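You operate a simulated robot arm through the tools that you are given. There is no shell and no other tool. Be economical: measure what you need, move in short steps, check, and stop when the job is done.

Carry out the task below with a simulated robot arm. There is one attempt and no reset: what you move stays moved.

Task
Mute the gas alarm, shut both bleed valves, reset the panel and run its lamp test.

The check looks at the end state, three seconds after you hand in, the way a careful person would. Anything else that was tipped, shoved, dropped, spilled or broken makes it a failure.

Robot
A 7-joint arm with a two-finger parallel gripper on a trunk, on a base that drives. Base frame: it is fixed to the floor where the robot stands at the start and does not move with it; the origin is under the middle of the robot, x ahead of it, y to its left, z up. Units: cm, degrees, N and s.
With the tool pointing down near the work surface it reaches from about 30 to 72 cm from the robot's upright axis, wherever it stands. Its first joint turns from -166.0 to 166.0 degrees. Places, roughly: air test gauge [75, -125, 75]; air zone valve [80, 0, 160]; black dust plug [75, -200, 75]; blue duster pad [75, -225, 75]; mute key [90, 0, 120]; oxygen flowmeter [75, -225, 75]; oxygen test gauge [75, -150, 75]; oxygen zone valve [80, -20, 160]; reset key [90, -10, 120]; station one air valve [90, -40, 130]; station one drain cock [90, -40, 100]; station one oxygen valve [90, -70, 130]; station one regulator knob [90, -60, 120]; station three air valve [90, -190, 130]; station three drain cock [90, -190, 100]; station three oxygen valve [90, -220, 130]. Payload 3.43 kg.
The TCP is the grasp point between the finger pads, 3.4 cm short of the fingertips. In the tool frame z runs along the fingers and y along their closing line. The gripper opens to 12.8 cm. The fingers are 2.4 cm wide and 1.2 cm thick; the gripper's body (4.8 by 13 cm) begins 9.6 cm behind the TCP.
Orientation is that of the tool frame in the base frame, as a unit quaternion [w, x, y, z]. With the fingers straight down and closing along the base's y, the tool's x points along the base's -x, its y along +y and its z along -z.

Tools
- The arm moves only by the tool jog_arm. Its argument "series" is a list of rows, each an object of numbers (a shift or turn left out is 0, a gripper value left out holds the last): "ax", "ay", "az": the turn, a rotation vector about the tool's x, y, z in units of 5 degrees (1.0 is 5 degrees); "tx", "ty", "tz": the shift along the tool's x, y, z in units of 25 mm (1.0 is 25 mm); "grip": the gripper command, from -1 (shut) to 1 (fully open), values between in proportion. In form: [{"ax": .., "ay": .., "az": .., "tx": .., "ty": .., "tz": .., "grip": ..}, ...]. A call has 1 to 12 rows; each row shifts and turns the commanded pose from where the row before left it, along the tool's axes as they then stand. A call with a number of a shift or a turn outside -1 to 1 is refused whole. A row lasts 0.2 s, in which the tool goes at most 5 cm and 8.6 degrees; a call with a longer step from one row to the next is refused whole, and so is a gripper value outside its range. Where a pose cannot be reached the arm comes as near as it can. A force on the tool above 40 N (or 10 N above the force at the start of the call, whichever is more), or a blocked arm, ends the call early, and 0.2 s more pass. Each finger travels about 10.8 cm/s and halts on what it meets, pressing with about 27 N; the grip force reading is that of the motor and also rises with nothing between the fingers. The clock runs only during rows and for 0.2 s after the last one: add rows that do not move to give the fingers time. The reply holds the time, the measured pose of the TCP, the force on the tool along the base axes, the opening and the grip force, in the units named above and with some noise, with the torque about the TCP (base axes, N m) and any sound that the robot's microphone picked up.
- Cameras (640 x 400 px; columns grow to the right, rows downward): "scene" is now at [-0.15, 13.22, 150.02]; the picture's right is [-0.14, -0.99, 0.00], its down [-0.20, 0.03, -0.98] and it looks along [0.97, -0.14, -0.20] (base axes); focal length 276 px, centre (320, 200). "wrist" rides on the gripper at [7.6, -1.1, -16] in the tool frame; the picture's right is [0.15, 0.99, 0.00], its down [-0.88, 0.13, -0.46] and it looks along [-0.45, 0.07, 0.89] (tool axes); focal length 234 px, centre (320, 200). There is no depth. A picture from a camera that has moved, and an enlarged one, comes with that camera's place and axes in the base frame and with its lens. The place of the scene camera against the robot may be out by one fixed shift of up to 2.5 cm in any direction.
- camera(camera): a new picture of that camera. The clock stands still meanwhile.
- lift_body(by): slides the trunk up (or, below 0, down) by that many cm; the arm and the scene camera ride with it, the base frame stays. It gives what a move gives, with no picture.
- steer(legs): drives the robot by 1 to 6 legs, each [ahead, left, turn to the left] in cm, cm and degrees, along the robot's own axes; the way and the turn of a leg run together, so that a leg with both is an arc; at most 150 cm and 180 degrees a leg. The arm and the cameras ride along, it lands a little off, and it stops where it bumps. It gives what a move gives.
- head_to(pan, tilt): turns the head with the scene camera to pan (to the left, within 86 degrees either way) and tilt (down, from -29 to 69), counted from straight ahead of the robot. It gives what a move gives.
- inspect(camera, box): a new picture of the part [left, top, right, bottom] of that camera's present view, enlarged. The clock stands still meanwhile.
- sign_off(): hands the job in; it is judged then, once.

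Go step by step. Nothing tells you exact positions but the pictures and the camera data: compare them with the known pose of the tool, close in by small moves and look again before you grip or let go. The budget is 120 turns and 82 pictures, counting those below and the enlarged ones. Unless the task says otherwise, let go and move clear before handing in, and close with one line.

The tools are called after "Request:" by a JSON object that holds its "api" and its "payload". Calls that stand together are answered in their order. jog_arm: Moves the arm, as the interface text tells. Its arguments: {"type":"object","properties":{"series":{"type":"array","items":{"type":"object","properties":{"ax":{"type":"number"},"ay":{"type":"number"},"az":{"type":"number"},"tx":{"type":"number"},"ty":{"type":"number"},"tz":{"type":"number"},"grip":{"type":"number"}}}}},"required":["series"]} The other tools are called the same way: lift_body (by) slides the trunk up or down; steer (legs) drives the base; head_to (pan, tilt) turns the head that bears the scene camera; camera (camera) takes a picture; inspect (camera, box) takes an enlarged picture of a part of a camera's view; sign_off () hands the job in.

At the start:

```text
clock: 0.0
eef_pos: [37.8, -9.3, 132.86]
ee_rot: [0.0, -0.001, 1.0, 0.0]
contact_force: [0.8, 0.4, 0.4]
moment: [0.03, 0.01, 0.01]
finger_gap: 12.81
finger_force: 0.2
trunk travel left (down, up): [-15.0, 17.4]
robot x, y, heading: [0.23, 0.13, -0.0]
head pan, tilt: [-8.0, 11.5]
```

scene: 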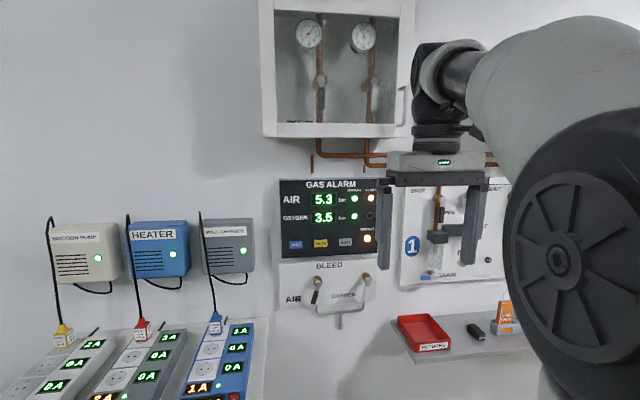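
wrist: 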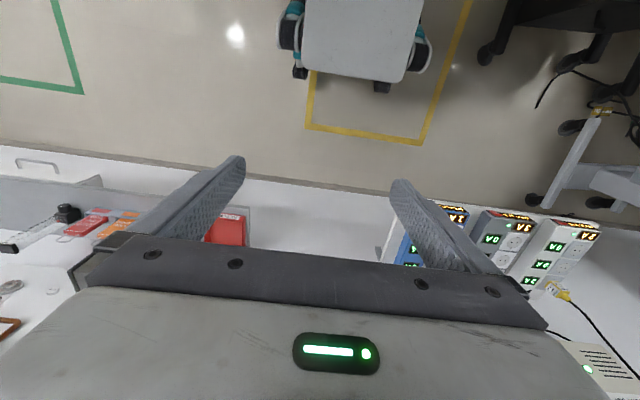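

I see the gas alarm panel with three keys and the bleed panel with two cocks below it. I'll enlarge both first.

Request:
{"api": "inspect", "payload": {"camera": "scene", "box": [270, 170, 390, 260]}}

Request:
{"api": "inspect", "payload": {"camera": "scene", "box": [270, 250, 390, 340]}}

```text
4.44 times, centred on (330, 215) of scene
camera zoom: at [-0.15, 13.22, 150.02], right [-0.14, -0.99, 0.0], down [-0.2, 0.03, -0.98], along [0.97, -0.14, -0.2], focal length 1226 px, centre (276, 133)
```

zoom: 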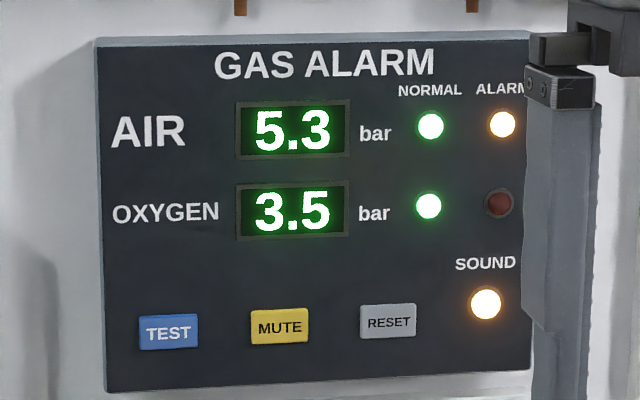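

```text
4.44 times, centred on (330, 295) of scene
camera zoom: at [-0.15, 13.22, 150.02], right [-0.14, -0.99, 0.0], down [-0.2, 0.03, -0.98], along [0.97, -0.14, -0.2], focal length 1226 px, centre (276, -222)
```

zoom: 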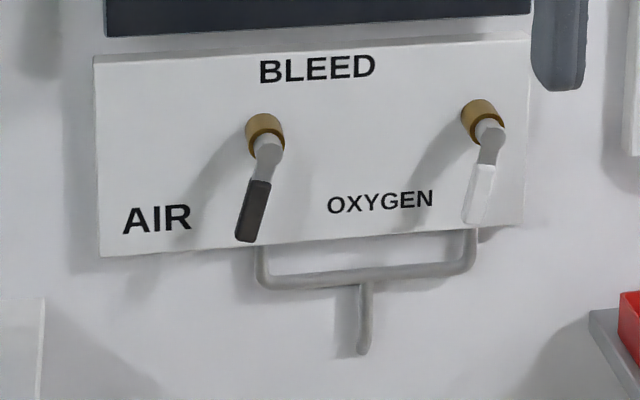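

The handles hang along the pipes, so they look open. I'll read the SHUT/OPEN markings at station one, then begin turning the tool to face forward.

Request:
{"api": "inspect", "payload": {"camera": "scene", "box": [395, 170, 515, 290]}}

Request:
{"api": "jog_arm", "payload": {"series": [{"ay": -1}, {"ay": -1}, {"ay": -1}, {"ay": -1}, {"ay": -1}, {"ay": -1}, {"ay": -1}, {"ay": -1}, {"ay": -1}, {"ay": -1}, {"ay": -1, "grip": -1}, {"ay": -1}]}}

```text
3.33 times, centred on (455, 230) of scene
camera zoom: at [-0.15, 13.22, 150.02], right [-0.14, -0.99, 0.0], down [-0.2, 0.03, -0.98], along [0.97, -0.14, -0.2], focal length 920 px, centre (-130, 100)
```

zoom: 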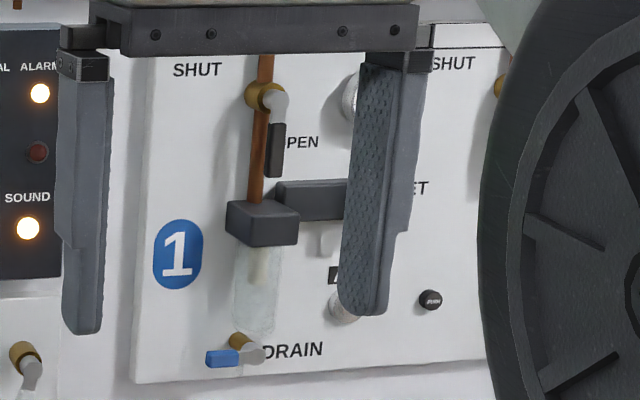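

```text
clock: 2.6
eef_pos: [37.73, -9.37, 132.8]
ee_rot: [0.501, 0.0, 0.866, 0.0]
contact_force: [-0.3, -0.1, -0.1]
moment: [-0.01, 0.02, 0.0]
finger_gap: 0.19
finger_force: 0.2
trunk travel left (down, up): [-15.0, 17.4]
robot x, y, heading: [0.14, -0.07, -0.1]
head pan, tilt: [-8.0, 11.5]
```

Convention: handle down is open and handle to the left is shut (clockwise from the front). I'll finish turning the tool to the horizontal.

Request:
{"api": "jog_arm", "payload": {"series": [{"ay": -1}, {"ay": -1}, {"ay": -1}, {"ay": -1}, {"ay": -1}, {"ay": -1}]}}

Request:
{"api": "camera", "payload": {"camera": "wrist"}}

Request:
{"api": "camera", "payload": {"camera": "scene"}}

```text
clock: 4.0
eef_pos: [37.94, -9.37, 132.92]
ee_rot: [0.708, -0.001, 0.706, 0.0]
contact_force: [0.6, 0.1, 0.1]
moment: [0.03, 0.02, 0.0]
finger_gap: 0.0
finger_force: 26.8
trunk travel left (down, up): [-15.0, 17.4]
robot x, y, heading: [-0.09, -0.12, -0.1]
head pan, tilt: [-8.0, 11.5]
```

```text
76 pictures are left
camera wrist: at [21.87, -10.48, 125.43], right [0.0, 0.99, -0.15], down [-0.46, 0.13, 0.88], along [0.89, 0.07, 0.45], focal length 234 px, centre (320, 200)
```

wrist: 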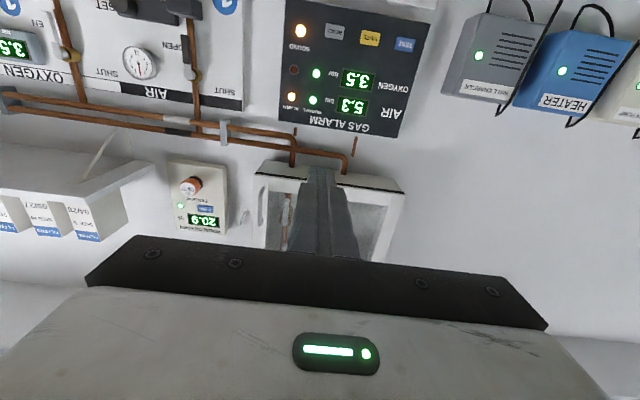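

```text
75 pictures are left
camera scene: at [-0.15, 13.22, 150.02], right [-0.14, -0.99, 0.0], down [-0.2, 0.03, -0.98], along [0.97, -0.14, -0.2], focal length 276 px, centre (320, 200)
```

scene: 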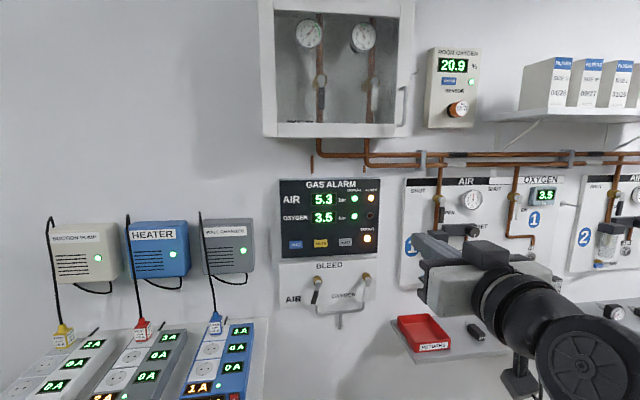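

The tool is horizontal, and both cameras put the mute key near y≈0, z≈115.5. I'll move in front of it at a safe distance.

Request:
{"api": "jog_arm", "payload": {"series": [{"tx": 0.77, "ty": 0.42, "tz": 0.9}, {"tx": 0.77, "ty": 0.42, "tz": 0.9}, {"tx": 0.77, "ty": 0.42, "tz": 0.9}, {"tx": 0.77, "ty": 0.42, "tz": 0.9}, {"tx": 0.77, "ty": 0.42, "tz": 0.9}, {"tx": 0.77, "ty": 0.42, "tz": 0.9}, {"tx": 0.77, "ty": 0.42, "tz": 0.9}, {"tx": 0.77, "ty": 0.42, "tz": 0.9}, {"tx": 0.77, "ty": 0.42, "tz": 0.9}]}}

Request:
{"api": "camera", "payload": {"camera": "wrist"}}

Request:
{"api": "camera", "payload": {"camera": "scene"}}

```text
clock: 6.0
eef_pos: [58.75, -0.17, 116.23]
ee_rot: [0.708, -0.001, 0.706, 0.001]
contact_force: [-0.4, -0.4, -0.3]
moment: [-0.01, -0.02, -0.03]
finger_gap: 0.0
finger_force: 27.1
out of reach, approached as far as the arm can: row 2, 3
trunk travel left (down, up): [-15.0, 17.4]
robot x, y, heading: [0.15, 0.35, 0.2]
head pan, tilt: [-8.0, 11.5]
```

```text
74 pictures are left
camera wrist: at [42.75, -1.34, 108.84], right [0.0, 0.99, -0.15], down [-0.46, 0.13, 0.88], along [0.89, 0.07, 0.45], focal length 234 px, centre (320, 200)
```

wrist: 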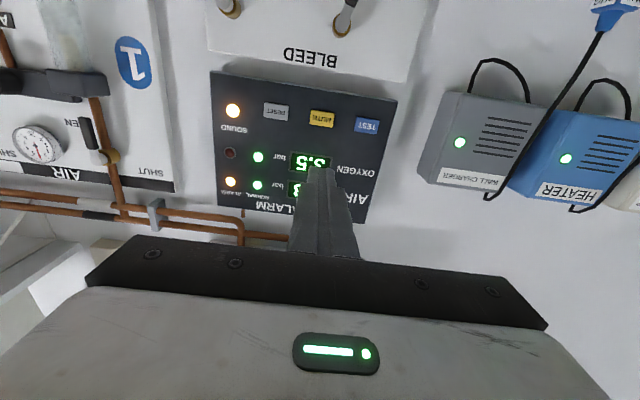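

```text
73 pictures are left
camera scene: at [-0.17, 13.21, 150.02], right [-0.14, -0.99, 0.0], down [-0.2, 0.03, -0.98], along [0.97, -0.14, -0.2], focal length 276 px, centre (320, 200)
```

scene: 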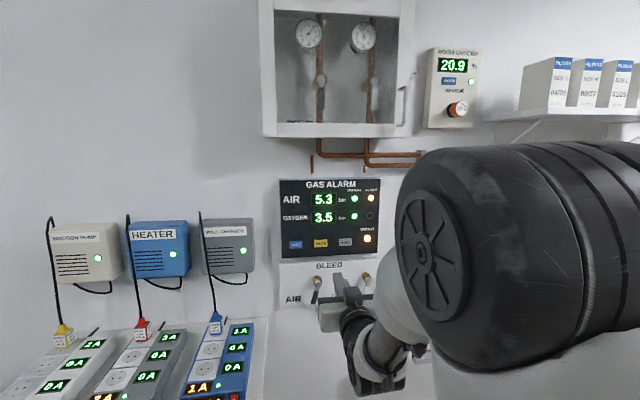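

Triangulation puts the keys at x≈88.3, z≈115, with test at y≈8.7, mute at −0.1 and reset at −8.6. I'll approach mute with the closed fingers.

Request:
{"api": "jog_arm", "payload": {"series": [{"tx": 0.5, "tz": 0.8}, {"tz": 1}, {"tz": 1}, {"tz": 1}, {"tz": 1}, {"tz": 1}, {"tz": 1}, {"tz": 1}, {"tz": 0.8}]}}

Request:
{"api": "camera", "payload": {"camera": "wrist"}}

```text
clock: 8.0
eef_pos: [80.08, -0.24, 115.41]
ee_rot: [0.707, 0.0, 0.707, 0.0]
contact_force: [0.4, -0.5, 0.6]
moment: [-0.02, 0.01, 0.03]
finger_gap: 0.01
finger_force: 26.6
trunk travel left (down, up): [-15.0, 17.4]
robot x, y, heading: [0.32, 0.49, -0.0]
head pan, tilt: [-8.0, 11.5]
```

```text
72 pictures are left
camera wrist: at [64.06, -1.4, 107.88], right [0.0, 0.99, -0.15], down [-0.46, 0.13, 0.88], along [0.89, 0.07, 0.45], focal length 234 px, centre (320, 200)
```

wrist: 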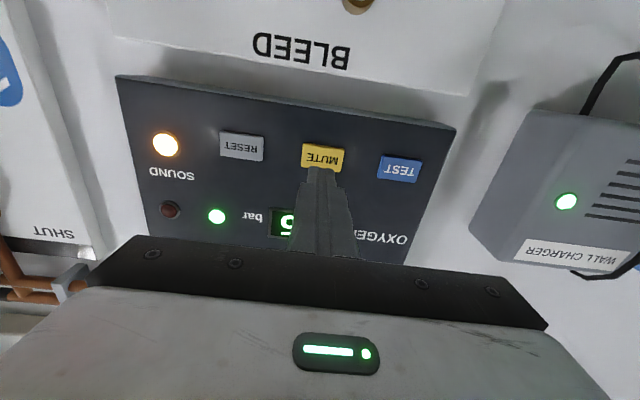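

On line with mute, fingertips about 5 cm short of it. I'll press slowly.

Request:
{"api": "jog_arm", "payload": {"series": [{"tx": 0.12, "ty": 0.1, "tz": 0.8}, {"tz": 0.6}, {"tz": 0.2}, {"tz": 0.1}, {"tz": 0.1}, {"tz": 0.1}, {"tz": 0.1}, {"tz": 0.1}]}}

Request:
{"api": "inspect", "payload": {"camera": "wrist", "box": [100, 50, 480, 270]}}

```text
clock: 9.8
eef_pos: [85.24, 0.04, 114.89]
ee_rot: [0.707, 0.0, 0.707, 0.0]
contact_force: [-24.0, -0.4, -2.5]
moment: [-0.02, 0.02, 0.01]
finger_gap: 0.0
finger_force: 26.9
trunk travel left (down, up): [-15.0, 17.4]
robot x, y, heading: [-0.1, 0.19, 0.4]
head pan, tilt: [-8.0, 11.5]
heard: click
```

```text
1.68 times, centred on (290, 160) of wrist
camera zoom: at [69.18, -1.14, 107.51], right [0.0, 0.99, -0.15], down [-0.46, 0.13, 0.88], along [0.89, 0.07, 0.45], focal length 394 px, centre (370, 267)
```

zoom: 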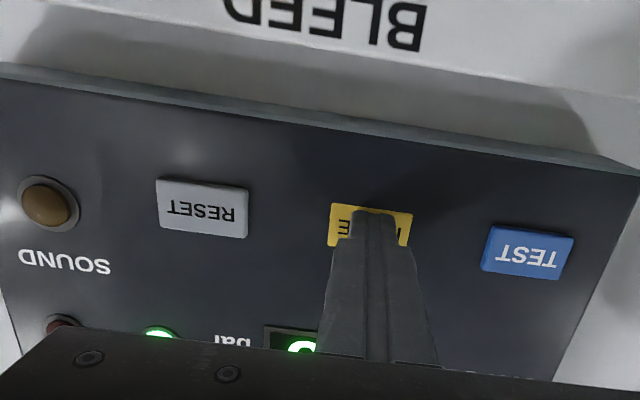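

A click sounded and the SOUND lamp went out, so mute is done. I'll back off and lower to look at the bleed valves.

Request:
{"api": "jog_arm", "payload": {"series": [{"tz": -1}, {"tz": -1}, {"tz": -1}, {"tz": -1}, {"tz": -1}, {"tz": -1}, {"tx": 1}, {"tx": 1}, {"tx": 1}, {"tx": 1}, {"tx": 1}, {"tx": 1}]}}

Request:
{"api": "camera", "payload": {"camera": "wrist"}}

Request:
{"api": "inspect", "payload": {"camera": "scene", "box": [270, 170, 390, 340]}}

```text
clock: 12.4
eef_pos: [70.56, -0.02, 99.97]
ee_rot: [0.707, -0.001, 0.707, 0.001]
contact_force: [0.3, 0.4, 0.1]
moment: [0.02, -0.02, -0.02]
finger_gap: 0.0
finger_force: 26.9
trunk travel left (down, up): [-15.0, 17.4]
robot x, y, heading: [0.04, 0.36, -0.3]
head pan, tilt: [-8.0, 11.5]
```

```text
70 pictures are left
camera wrist: at [54.54, -1.3, 92.51], right [0.0, 0.99, -0.15], down [-0.46, 0.13, 0.88], along [0.89, 0.07, 0.45], focal length 234 px, centre (320, 200)
```

wrist: 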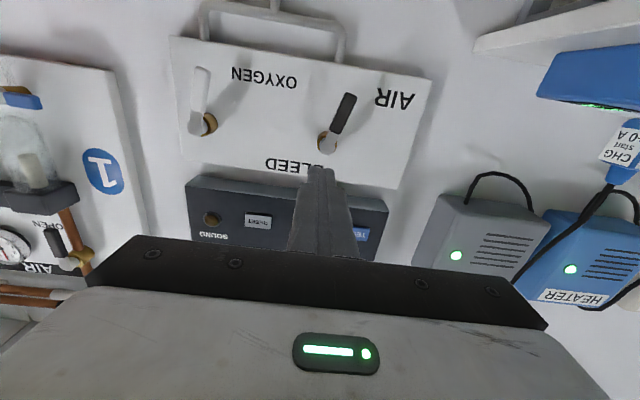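

```text
2.35 times, centred on (330, 255) of scene
camera zoom: at [-0.16, 13.22, 150.02], right [-0.14, -0.99, 0.0], down [-0.2, 0.03, -0.98], along [0.97, -0.14, -0.2], focal length 649 px, centre (296, 71)
```

zoom: 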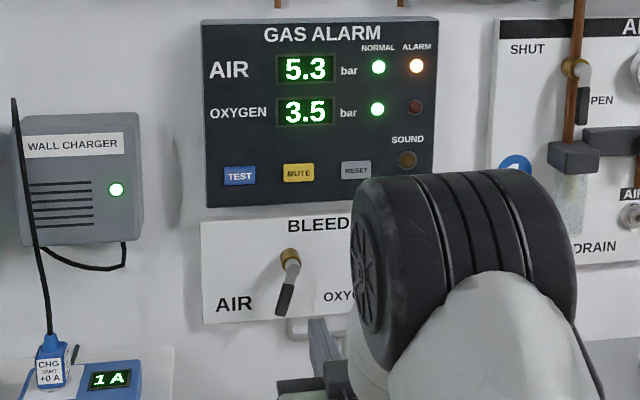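

Air handle is free on both sides. I'll enlarge the wrist view of both valves to fix hub and lever positions.

Request:
{"api": "inspect", "payload": {"camera": "wrist", "box": [160, 50, 400, 200]}}

Request:
{"api": "jog_arm", "payload": {"series": [{"tx": 1}, {"tx": 1}, {"tx": 1}, {"tx": 1}]}}

Request:
{"api": "inspect", "payload": {"camera": "wrist", "box": [160, 80, 400, 230]}}

```text
2.67 times, centred on (280, 125) of wrist
camera zoom: at [54.54, -1.3, 92.51], right [0.0, 0.99, -0.15], down [-0.46, 0.13, 0.88], along [0.89, 0.07, 0.45], focal length 624 px, centre (427, 400)
```

zoom: 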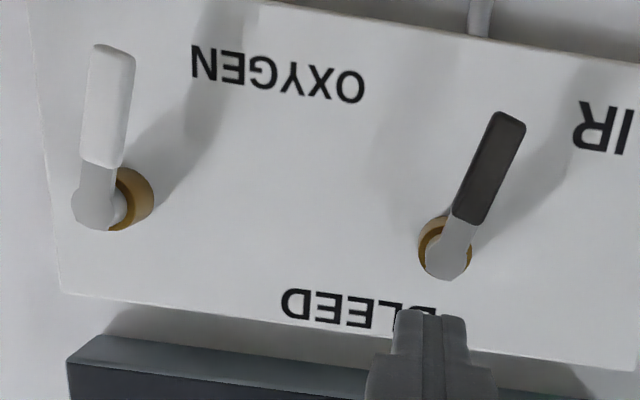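

```text
clock: 13.4
eef_pos: [70.54, 0.12, 90.0]
ee_rot: [0.708, 0.0, 0.707, 0.0]
contact_force: [-0.8, -0.1, 0.0]
moment: [-0.03, 0.01, -0.03]
finger_gap: 0.0
finger_force: 27.1
trunk travel left (down, up): [-15.0, 17.4]
robot x, y, heading: [0.02, -0.01, -0.1]
head pan, tilt: [-8.0, 11.5]
```

```text
2.67 times, centred on (280, 155) of wrist
camera zoom: at [54.63, -1.11, 82.55], right [0.0, 0.99, -0.15], down [-0.46, 0.13, 0.88], along [0.89, 0.07, 0.45], focal length 624 px, centre (427, 320)
```

zoom: 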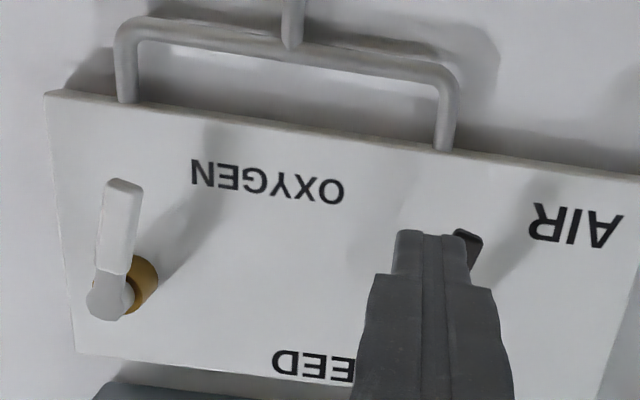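

Hubs are at about (87, 1.0, 100.6) for air and (87, −17.1, 100.7) for oxygen. Levers are about 7 cm long, hanging down and tilted 14° left. I'll place the closed fingers just right of the air lever.

Request:
{"api": "jog_arm", "payload": {"series": [{"tx": -0.8, "ty": -0.53}, {"tx": -0.8}, {"tx": -0.8}, {"tz": 1}, {"tz": 1}, {"tz": 1}, {"tz": 1}, {"tz": 0.4}]}}

Request:
{"api": "camera", "payload": {"camera": "wrist"}}

```text
clock: 15.2
eef_pos: [81.52, -1.45, 95.97]
ee_rot: [0.707, 0.0, 0.707, -0.001]
contact_force: [0.8, 0.5, -0.7]
moment: [0.0, 0.0, 0.03]
finger_gap: 0.02
finger_force: 26.6
trunk travel left (down, up): [-15.0, 17.4]
robot x, y, heading: [-0.07, 0.15, 0.1]
head pan, tilt: [-8.0, 11.5]
```

```text
66 pictures are left
camera wrist: at [65.42, -2.67, 88.51], right [0.0, 0.99, -0.15], down [-0.46, 0.13, 0.88], along [0.89, 0.07, 0.45], focal length 234 px, centre (320, 200)
```

wrist: 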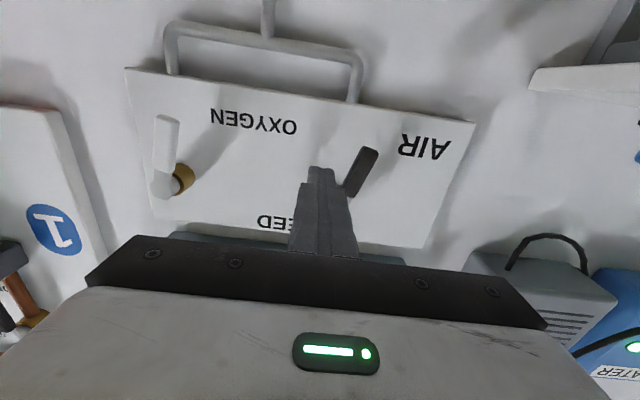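

Fingers sit right of the air lever, clear. I'll advance about 3 cm, then sweep left and upward.

Request:
{"api": "jog_arm", "payload": {"series": [{"tz": 0.5}, {"tz": 0.4}, {"tz": 0.3}]}}

Request:
{"api": "inspect", "payload": {"camera": "wrist", "box": [160, 80, 480, 280]}}

```text
clock: 16.0
eef_pos: [84.6, -1.32, 95.74]
ee_rot: [0.707, -0.001, 0.707, 0.001]
contact_force: [0.4, 0.3, 0.0]
moment: [0.01, 0.0, -0.03]
finger_gap: 0.02
finger_force: 27.2
trunk travel left (down, up): [-15.0, 17.4]
robot x, y, heading: [-0.05, 0.12, 0.0]
head pan, tilt: [-8.0, 11.5]
```

```text
2.00 times, centred on (320, 180) of wrist
camera zoom: at [68.58, -2.55, 88.31], right [0.0, 0.99, -0.15], down [-0.46, 0.13, 0.88], along [0.89, 0.07, 0.45], focal length 468 px, centre (320, 240)
```

zoom: 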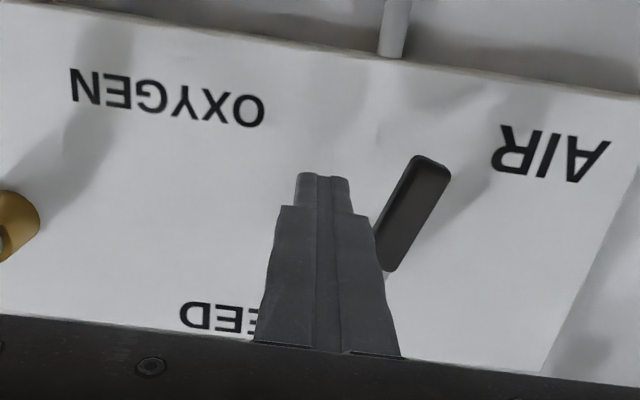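

Tip beside the lever at the right depth. Sweeping first to about 45° and checking.

Request:
{"api": "jog_arm", "payload": {"series": [{"ty": 0.3}, {"ty": 0.3}, {"ty": 0.3}, {"ty": 0.3}, {"ty": 0.3}]}}

Request:
{"api": "inspect", "payload": {"camera": "wrist", "box": [160, 80, 480, 280]}}

```text
clock: 17.2
eef_pos: [84.54, 2.34, 95.89]
ee_rot: [0.707, -0.001, 0.708, 0.0]
contact_force: [-0.5, -3.5, -0.1]
moment: [0.04, 0.01, -0.09]
finger_gap: 0.0
finger_force: 26.9
trunk travel left (down, up): [-15.0, 17.4]
robot x, y, heading: [-0.31, -0.06, 0.1]
head pan, tilt: [-8.0, 11.5]
```

```text
2.00 times, centred on (320, 180) of wrist
camera zoom: at [68.46, 1.19, 88.48], right [0.0, 0.99, -0.15], down [-0.46, 0.13, 0.88], along [0.89, 0.07, 0.45], focal length 468 px, centre (320, 240)
```

zoom: 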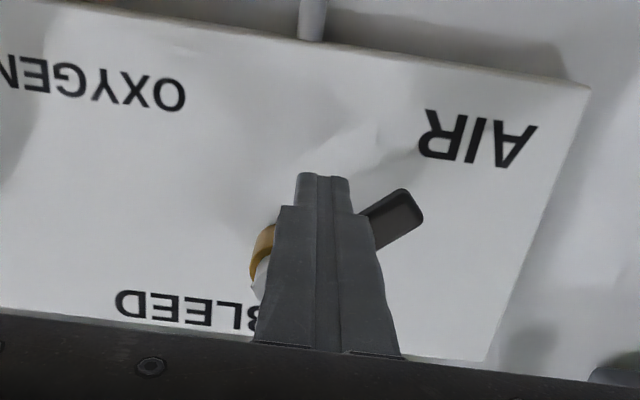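

The lever turns easily, now about 45°. Continuing the arc.

Request:
{"api": "jog_arm", "payload": {"series": [{"ty": 0.4, "tx": -0.25}, {"ty": 0.4, "tx": -0.25}, {"ty": 0.2, "tx": -0.3}, {"ty": 0.2, "tx": -0.3}, {"tx": -0.15}, {"tx": -0.1}]}}

Request:
{"api": "inspect", "payload": {"camera": "wrist", "box": [160, 80, 480, 280]}}

Request:
{"api": "inspect", "payload": {"camera": "scene", "box": [270, 170, 390, 340]}}

```text
clock: 18.6
eef_pos: [84.5, 5.46, 98.55]
ee_rot: [0.702, -0.001, 0.712, 0.0]
contact_force: [-9.8, -2.5, -24.4]
moment: [0.08, 0.41, -0.19]
finger_gap: 0.0
finger_force: 27.2
trunk travel left (down, up): [-15.0, 17.4]
robot x, y, heading: [-0.12, -0.18, -0.2]
head pan, tilt: [-8.0, 11.5]
```

```text
2.00 times, centred on (320, 180) of wrist
camera zoom: at [68.35, 4.25, 91.26], right [0.0, 0.99, -0.15], down [-0.44, 0.13, 0.89], along [0.9, 0.07, 0.44], focal length 468 px, centre (320, 240)
```

zoom: 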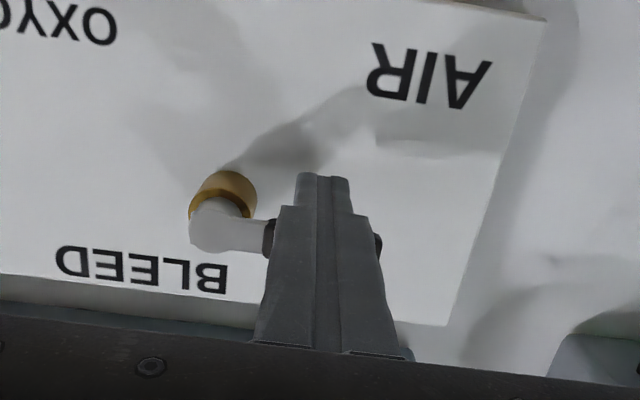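

```text
2.35 times, centred on (330, 255) of scene
camera zoom: at [0.02, 13.21, 149.99], right [-0.14, -0.99, 0.0], down [-0.2, 0.03, -0.98], along [0.97, -0.14, -0.2], focal length 649 px, centre (296, 71)
```

zoom: 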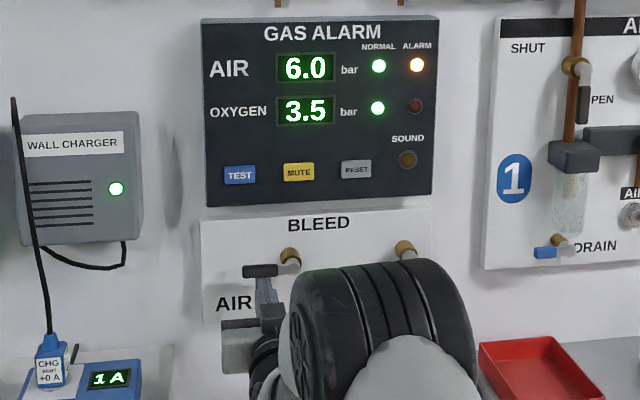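

The air lever is horizontal at its stop and the air reads 6.0 bar. I'll back off down and out, then move over to the right side of the oxygen lever.

Request:
{"api": "jog_arm", "payload": {"series": [{"tx": 0.4}, {"tx": 0.5}, {"tz": -1}, {"tz": -1}, {"tz": -1}, {"tz": -1}, {"ty": -1}, {"ty": -1}, {"ty": -1}, {"ty": -1}]}}

Request:
{"api": "jog_arm", "payload": {"series": [{"ty": -1}, {"ty": -1}, {"ty": -1}, {"ty": -1}, {"ty": -1}, {"ty": -1}]}}

Request:
{"api": "camera", "payload": {"camera": "wrist"}}

```text
clock: 20.8
eef_pos: [74.63, -4.38, 97.15]
ee_rot: [0.707, -0.001, 0.707, -0.001]
contact_force: [0.3, 0.5, 0.0]
moment: [0.0, 0.01, -0.03]
finger_gap: 0.0
finger_force: 27.5
trunk travel left (down, up): [-15.0, 17.4]
robot x, y, heading: [0.41, -0.02, 0.1]
head pan, tilt: [-8.0, 11.5]
```

```text
clock: 22.2
eef_pos: [74.47, -19.37, 97.1]
ee_rot: [0.707, -0.001, 0.707, 0.0]
contact_force: [-0.6, 1.4, -0.5]
moment: [0.01, 0.0, -0.05]
finger_gap: 0.01
finger_force: 27.1
trunk travel left (down, up): [-15.0, 17.4]
robot x, y, heading: [0.16, -0.09, 0.2]
head pan, tilt: [-8.0, 11.5]
```

```text
61 pictures are left
camera wrist: at [58.43, -20.67, 89.66], right [0.0, 0.99, -0.15], down [-0.46, 0.13, 0.88], along [0.89, 0.07, 0.45], focal length 234 px, centre (320, 200)
```

wrist: 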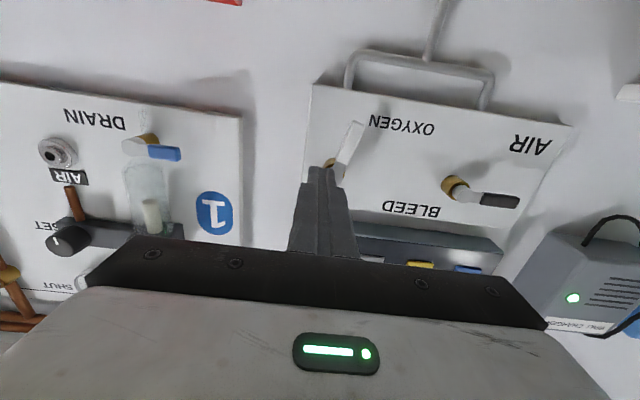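

Air lever stays shut. Oxygen lever is just left of the finger line, so I'll lower slightly and advance to the right of it.

Request:
{"api": "jog_arm", "payload": {"series": [{"tx": 0.52, "ty": -0.1}, {"tz": 1}, {"tz": 1}, {"tz": 1}, {"tz": 0.6}, {"tz": 0.4}]}}

Request:
{"api": "inspect", "payload": {"camera": "wrist", "box": [160, 80, 480, 280]}}

```text
clock: 23.6
eef_pos: [84.49, -19.73, 95.76]
ee_rot: [0.707, 0.0, 0.707, 0.0]
contact_force: [-0.4, -0.1, 0.3]
moment: [-0.02, -0.04, -0.02]
finger_gap: 0.0
finger_force: 26.8
trunk travel left (down, up): [-15.0, 17.4]
robot x, y, heading: [0.19, -0.03, -0.1]
head pan, tilt: [-8.0, 11.5]
```

```text
2.00 times, centred on (320, 180) of wrist
camera zoom: at [68.53, -20.94, 88.31], right [0.0, 0.99, -0.15], down [-0.46, 0.13, 0.88], along [0.89, 0.07, 0.45], focal length 468 px, centre (320, 240)
```

zoom: 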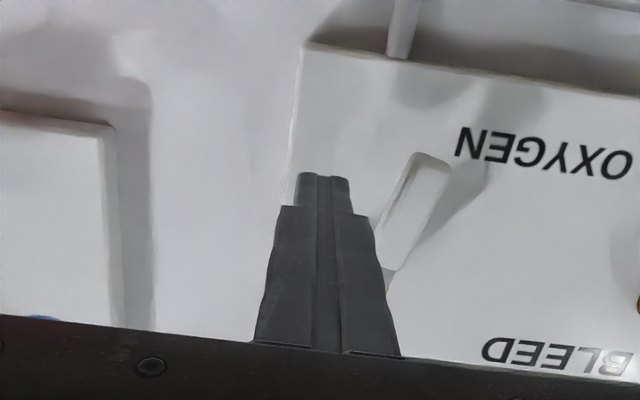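

Same geometry as the air lever. Performing the same sweep.

Request:
{"api": "jog_arm", "payload": {"series": [{"ty": 0.32}, {"ty": 0.32}, {"ty": 0.32}, {"ty": 0.32}, {"ty": 0.32}, {"ty": 0.4, "tx": -0.25}, {"ty": 0.4, "tx": -0.25}, {"ty": 0.2, "tx": -0.3}, {"ty": 0.2, "tx": -0.3}, {"tx": -0.15}, {"tx": -0.1}]}}

Request:
{"api": "inspect", "payload": {"camera": "wrist", "box": [160, 80, 480, 280]}}

Request:
{"api": "inspect", "payload": {"camera": "scene", "box": [270, 170, 390, 340]}}

```text
clock: 26.0
eef_pos: [84.64, -12.69, 98.33]
ee_rot: [0.703, 0.0, 0.712, 0.001]
contact_force: [-3.5, 2.5, -19.1]
moment: [0.0, 0.33, -0.09]
finger_gap: 0.0
finger_force: 26.7
trunk travel left (down, up): [-15.0, 17.4]
robot x, y, heading: [-0.26, 0.13, -0.0]
head pan, tilt: [-8.0, 11.5]
```

```text
2.00 times, centred on (320, 180) of wrist
camera zoom: at [68.43, -13.87, 91.2], right [0.0, 0.99, -0.15], down [-0.45, 0.13, 0.89], along [0.89, 0.07, 0.44], focal length 468 px, centre (320, 240)
```

zoom: 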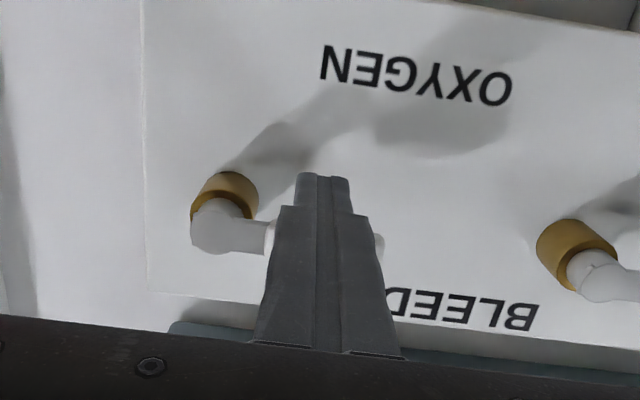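

```text
2.35 times, centred on (330, 255) of scene
camera zoom: at [0.03, 13.22, 149.99], right [-0.14, -0.99, 0.0], down [-0.2, 0.03, -0.98], along [0.97, -0.14, -0.2], focal length 649 px, centre (296, 71)
```

zoom: 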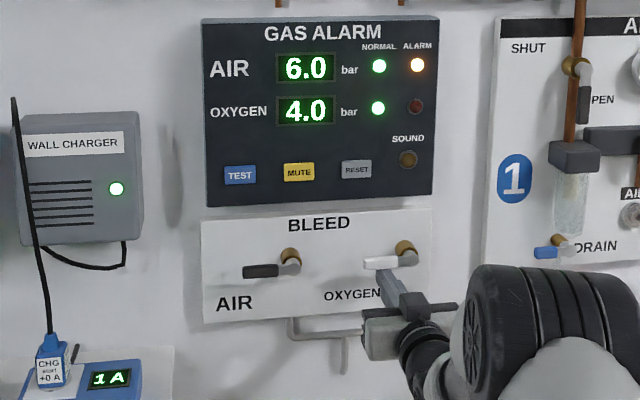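

Both bleeds are shut, at 6.0 and 4.0 bar. I'll back off and rise in front of the reset key.

Request:
{"api": "jog_arm", "payload": {"series": [{"tx": 0.4}, {"tx": 0.5}, {"tz": -1}, {"tz": -1}, {"tz": -1}, {"tz": -1}, {"tx": -1, "ty": 0.4}, {"tx": -1, "ty": 0.4}, {"tx": -1, "ty": 0.4}, {"tx": -1, "ty": 0.4}, {"tx": -1}, {"tx": -1}]}}

Request:
{"api": "jog_arm", "payload": {"series": [{"tx": -1}, {"tx": -0.2}]}}

Request:
{"api": "camera", "payload": {"camera": "wrist"}}

```text
clock: 28.6
eef_pos: [74.46, -8.71, 112.1]
ee_rot: [0.707, 0.001, 0.707, 0.0]
contact_force: [-0.1, 1.2, 0.6]
moment: [0.01, -0.02, 0.0]
finger_gap: 0.0
finger_force: 26.6
trunk travel left (down, up): [-15.0, 17.4]
robot x, y, heading: [-0.17, 0.02, 0.1]
head pan, tilt: [-8.0, 11.5]
```

```text
clock: 29.2
eef_pos: [74.46, -8.53, 114.94]
ee_rot: [0.707, 0.0, 0.707, 0.001]
contact_force: [0.1, 0.1, 0.5]
moment: [0.04, -0.02, 0.02]
finger_gap: 0.0
finger_force: 27.1
trunk travel left (down, up): [-15.0, 17.4]
robot x, y, heading: [0.3, 0.17, 0.1]
head pan, tilt: [-8.0, 11.5]
```

```text
57 pictures are left
camera wrist: at [58.5, -9.82, 107.45], right [0.0, 0.99, -0.15], down [-0.46, 0.13, 0.88], along [0.89, 0.07, 0.45], focal length 234 px, centre (320, 200)
```

wrist: 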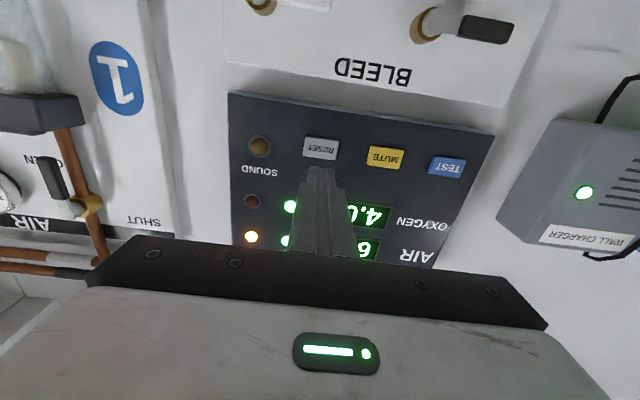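

Aligned with reset. Pressing it.

Request:
{"api": "jog_arm", "payload": {"series": [{"tz": 1}, {"tz": 1}, {"tz": 1}, {"tz": 0.6}, {"tz": 0.3}, {"tz": 0.1}, {"tz": 0.1}, {"tz": 0.1}, {"tz": 0.1}]}}

Request:
{"api": "inspect", "payload": {"camera": "scene", "box": [270, 170, 390, 340]}}

```text
clock: 31.2
eef_pos: [85.11, -8.75, 114.76]
ee_rot: [0.707, 0.0, 0.708, 0.0]
contact_force: [-11.6, 1.0, -1.3]
moment: [-0.06, 0.07, 0.05]
finger_gap: 0.0
finger_force: 27.4
trunk travel left (down, up): [-15.0, 17.4]
robot x, y, heading: [0.29, -0.26, -0.0]
head pan, tilt: [-8.0, 11.5]
heard: click
```

```text
2.35 times, centred on (330, 255) of scene
camera zoom: at [-0.28, 13.23, 150.02], right [-0.14, -0.99, 0.0], down [-0.2, 0.03, -0.98], along [0.97, -0.14, -0.2], focal length 649 px, centre (296, 71)
```

zoom: 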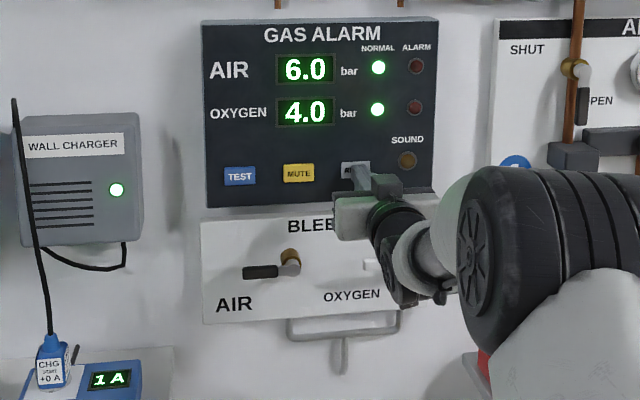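

Alarm lamp is out after the click, so reset worked. Next the test key at y≈8.7.

Request:
{"api": "jog_arm", "payload": {"series": [{"tz": -1}, {"tz": -1}, {"tz": -1}, {"ty": 1}, {"ty": 1}, {"ty": 1}, {"ty": 1}, {"ty": 1}, {"ty": 1}, {"ty": 0.93}]}}

Request:
{"api": "camera", "payload": {"camera": "wrist"}}

```text
clock: 33.4
eef_pos: [77.69, 8.69, 114.94]
ee_rot: [0.707, 0.0, 0.707, -0.001]
contact_force: [0.2, 0.4, 0.2]
moment: [0.03, 0.01, 0.02]
finger_gap: 0.01
finger_force: 27.0
trunk travel left (down, up): [-15.0, 17.4]
robot x, y, heading: [-0.11, -0.12, 0.1]
head pan, tilt: [-8.0, 11.5]
```

```text
55 pictures are left
camera wrist: at [61.73, 7.5, 107.47], right [0.0, 0.99, -0.15], down [-0.46, 0.13, 0.88], along [0.89, 0.07, 0.45], focal length 234 px, centre (320, 200)
```

wrist: 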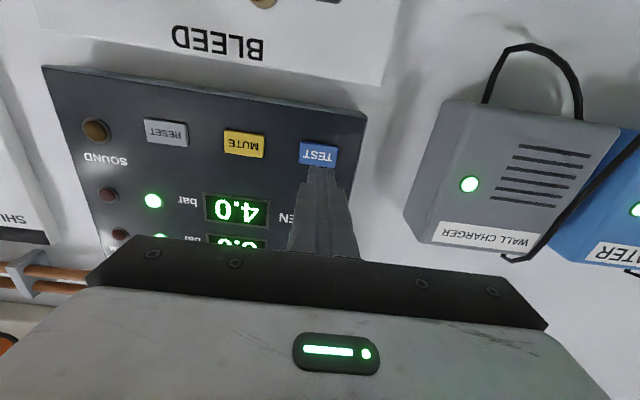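

Aligned with test. I'll press it and hold a moment to see the lamps.

Request:
{"api": "jog_arm", "payload": {"series": [{"tz": 1}, {"tz": 0.8}, {"tz": 0.6}, {"tz": 0.2}, {"tz": 0.1}, {"tz": 0.1}, {"tz": 0.1}, {"tz": 0.1}, {}]}}

Request:
{"api": "inspect", "payload": {"camera": "scene", "box": [270, 170, 390, 340]}}

```text
clock: 35.4
eef_pos: [85.29, 8.56, 114.79]
ee_rot: [0.707, 0.0, 0.707, 0.0]
contact_force: [-10.3, 0.1, -1.1]
moment: [-0.04, 0.04, -0.03]
finger_gap: 0.0
finger_force: 27.1
trunk travel left (down, up): [-15.0, 17.4]
robot x, y, heading: [0.21, 0.03, 0.2]
head pan, tilt: [-8.0, 11.5]
heard: click
```

```text
2.35 times, centred on (330, 255) of scene
camera zoom: at [-0.29, 13.21, 150.02], right [-0.14, -0.99, 0.0], down [-0.2, 0.03, -0.98], along [0.97, -0.14, -0.2], focal length 649 px, centre (296, 71)
```

zoom: 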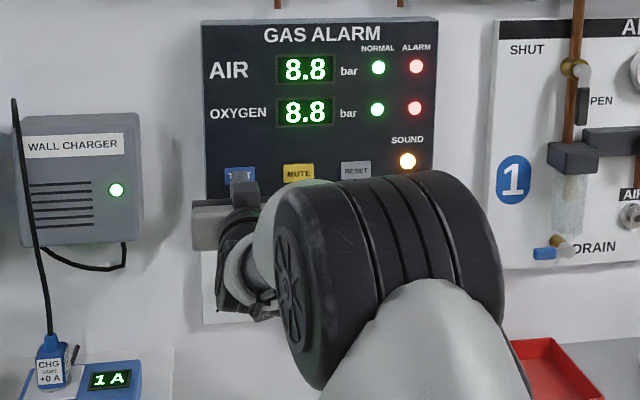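

The lamp test is running: 8.8 on both displays and every lamp lit. I'll hold two seconds, release and check that the panel returns to normal.

Request:
{"api": "jog_arm", "payload": {"series": [{}, {}, {}, {}, {}, {}, {}, {}, {}, {}, {}]}}

Request:
{"api": "jog_arm", "payload": {"series": [{"tz": -0.5}, {"tz": -1}, {"tz": -1}, {"tz": -1}, {"tz": -1}, {"tz": -1}, {}, {}, {}, {}, {}]}}

Request:
{"api": "camera", "payload": {"camera": "scene"}}

Request:
{"api": "camera", "payload": {"camera": "wrist"}}

```text
clock: 37.8
eef_pos: [85.2, 8.47, 114.78]
ee_rot: [0.707, 0.0, 0.707, 0.0]
contact_force: [-12.2, -0.4, -4.1]
moment: [-0.03, 0.1, -0.02]
finger_gap: 0.0
finger_force: 27.0
trunk travel left (down, up): [-15.0, 17.4]
robot x, y, heading: [-0.09, 0.09, -0.1]
head pan, tilt: [-8.0, 11.5]
```

```text
clock: 40.2
eef_pos: [71.7, 8.59, 114.9]
ee_rot: [0.707, 0.0, 0.707, 0.001]
contact_force: [0.0, 0.1, 0.2]
moment: [0.0, 0.02, 0.01]
finger_gap: 0.01
finger_force: 27.3
trunk travel left (down, up): [-15.0, 17.4]
robot x, y, heading: [0.22, 0.14, 0.1]
head pan, tilt: [-8.0, 11.5]
```

```text
53 pictures are left
camera scene: at [-0.15, 13.22, 150.02], right [-0.14, -0.99, 0.0], down [-0.2, 0.03, -0.98], along [0.97, -0.14, -0.2], focal length 276 px, centre (320, 200)
```

scene: 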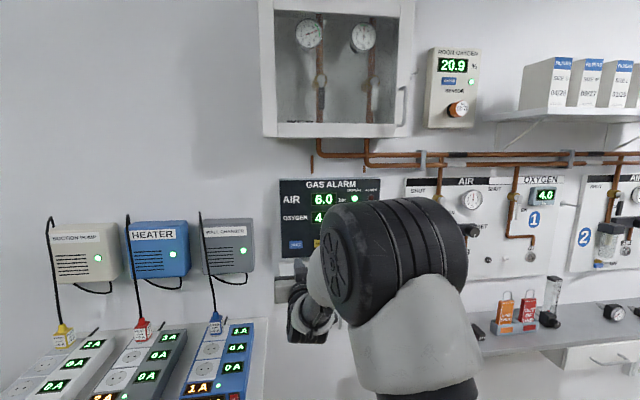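

```text
52 pictures are left
camera wrist: at [55.73, 7.38, 107.46], right [0.0, 0.99, -0.15], down [-0.46, 0.13, 0.88], along [0.89, 0.07, 0.45], focal length 234 px, centre (320, 200)
```

wrist: 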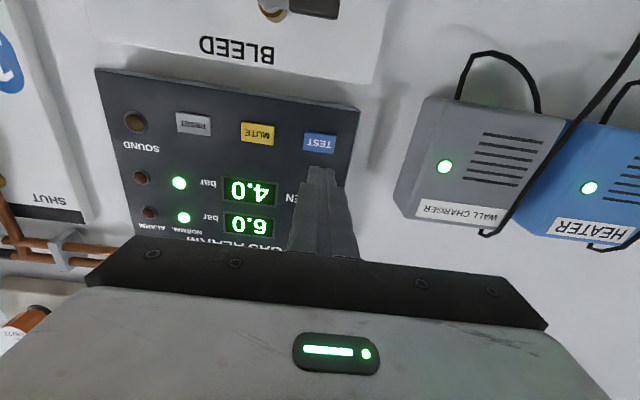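

The panel shows 6.0 and 4.0 bar with green normal lamps, alarm and sound lamps off. Both bleed valves are shut and the tool is clear, so I'm handing in.

Request:
{"api": "sign_off", "payload": {}}

```text
The job is handed in.
```

The gas alarm is muted, both bleed valves are shut (6.0 bar air, 4.0 bar oxygen), the panel is reset with no alarm lamps lit, and its lamp test has run.
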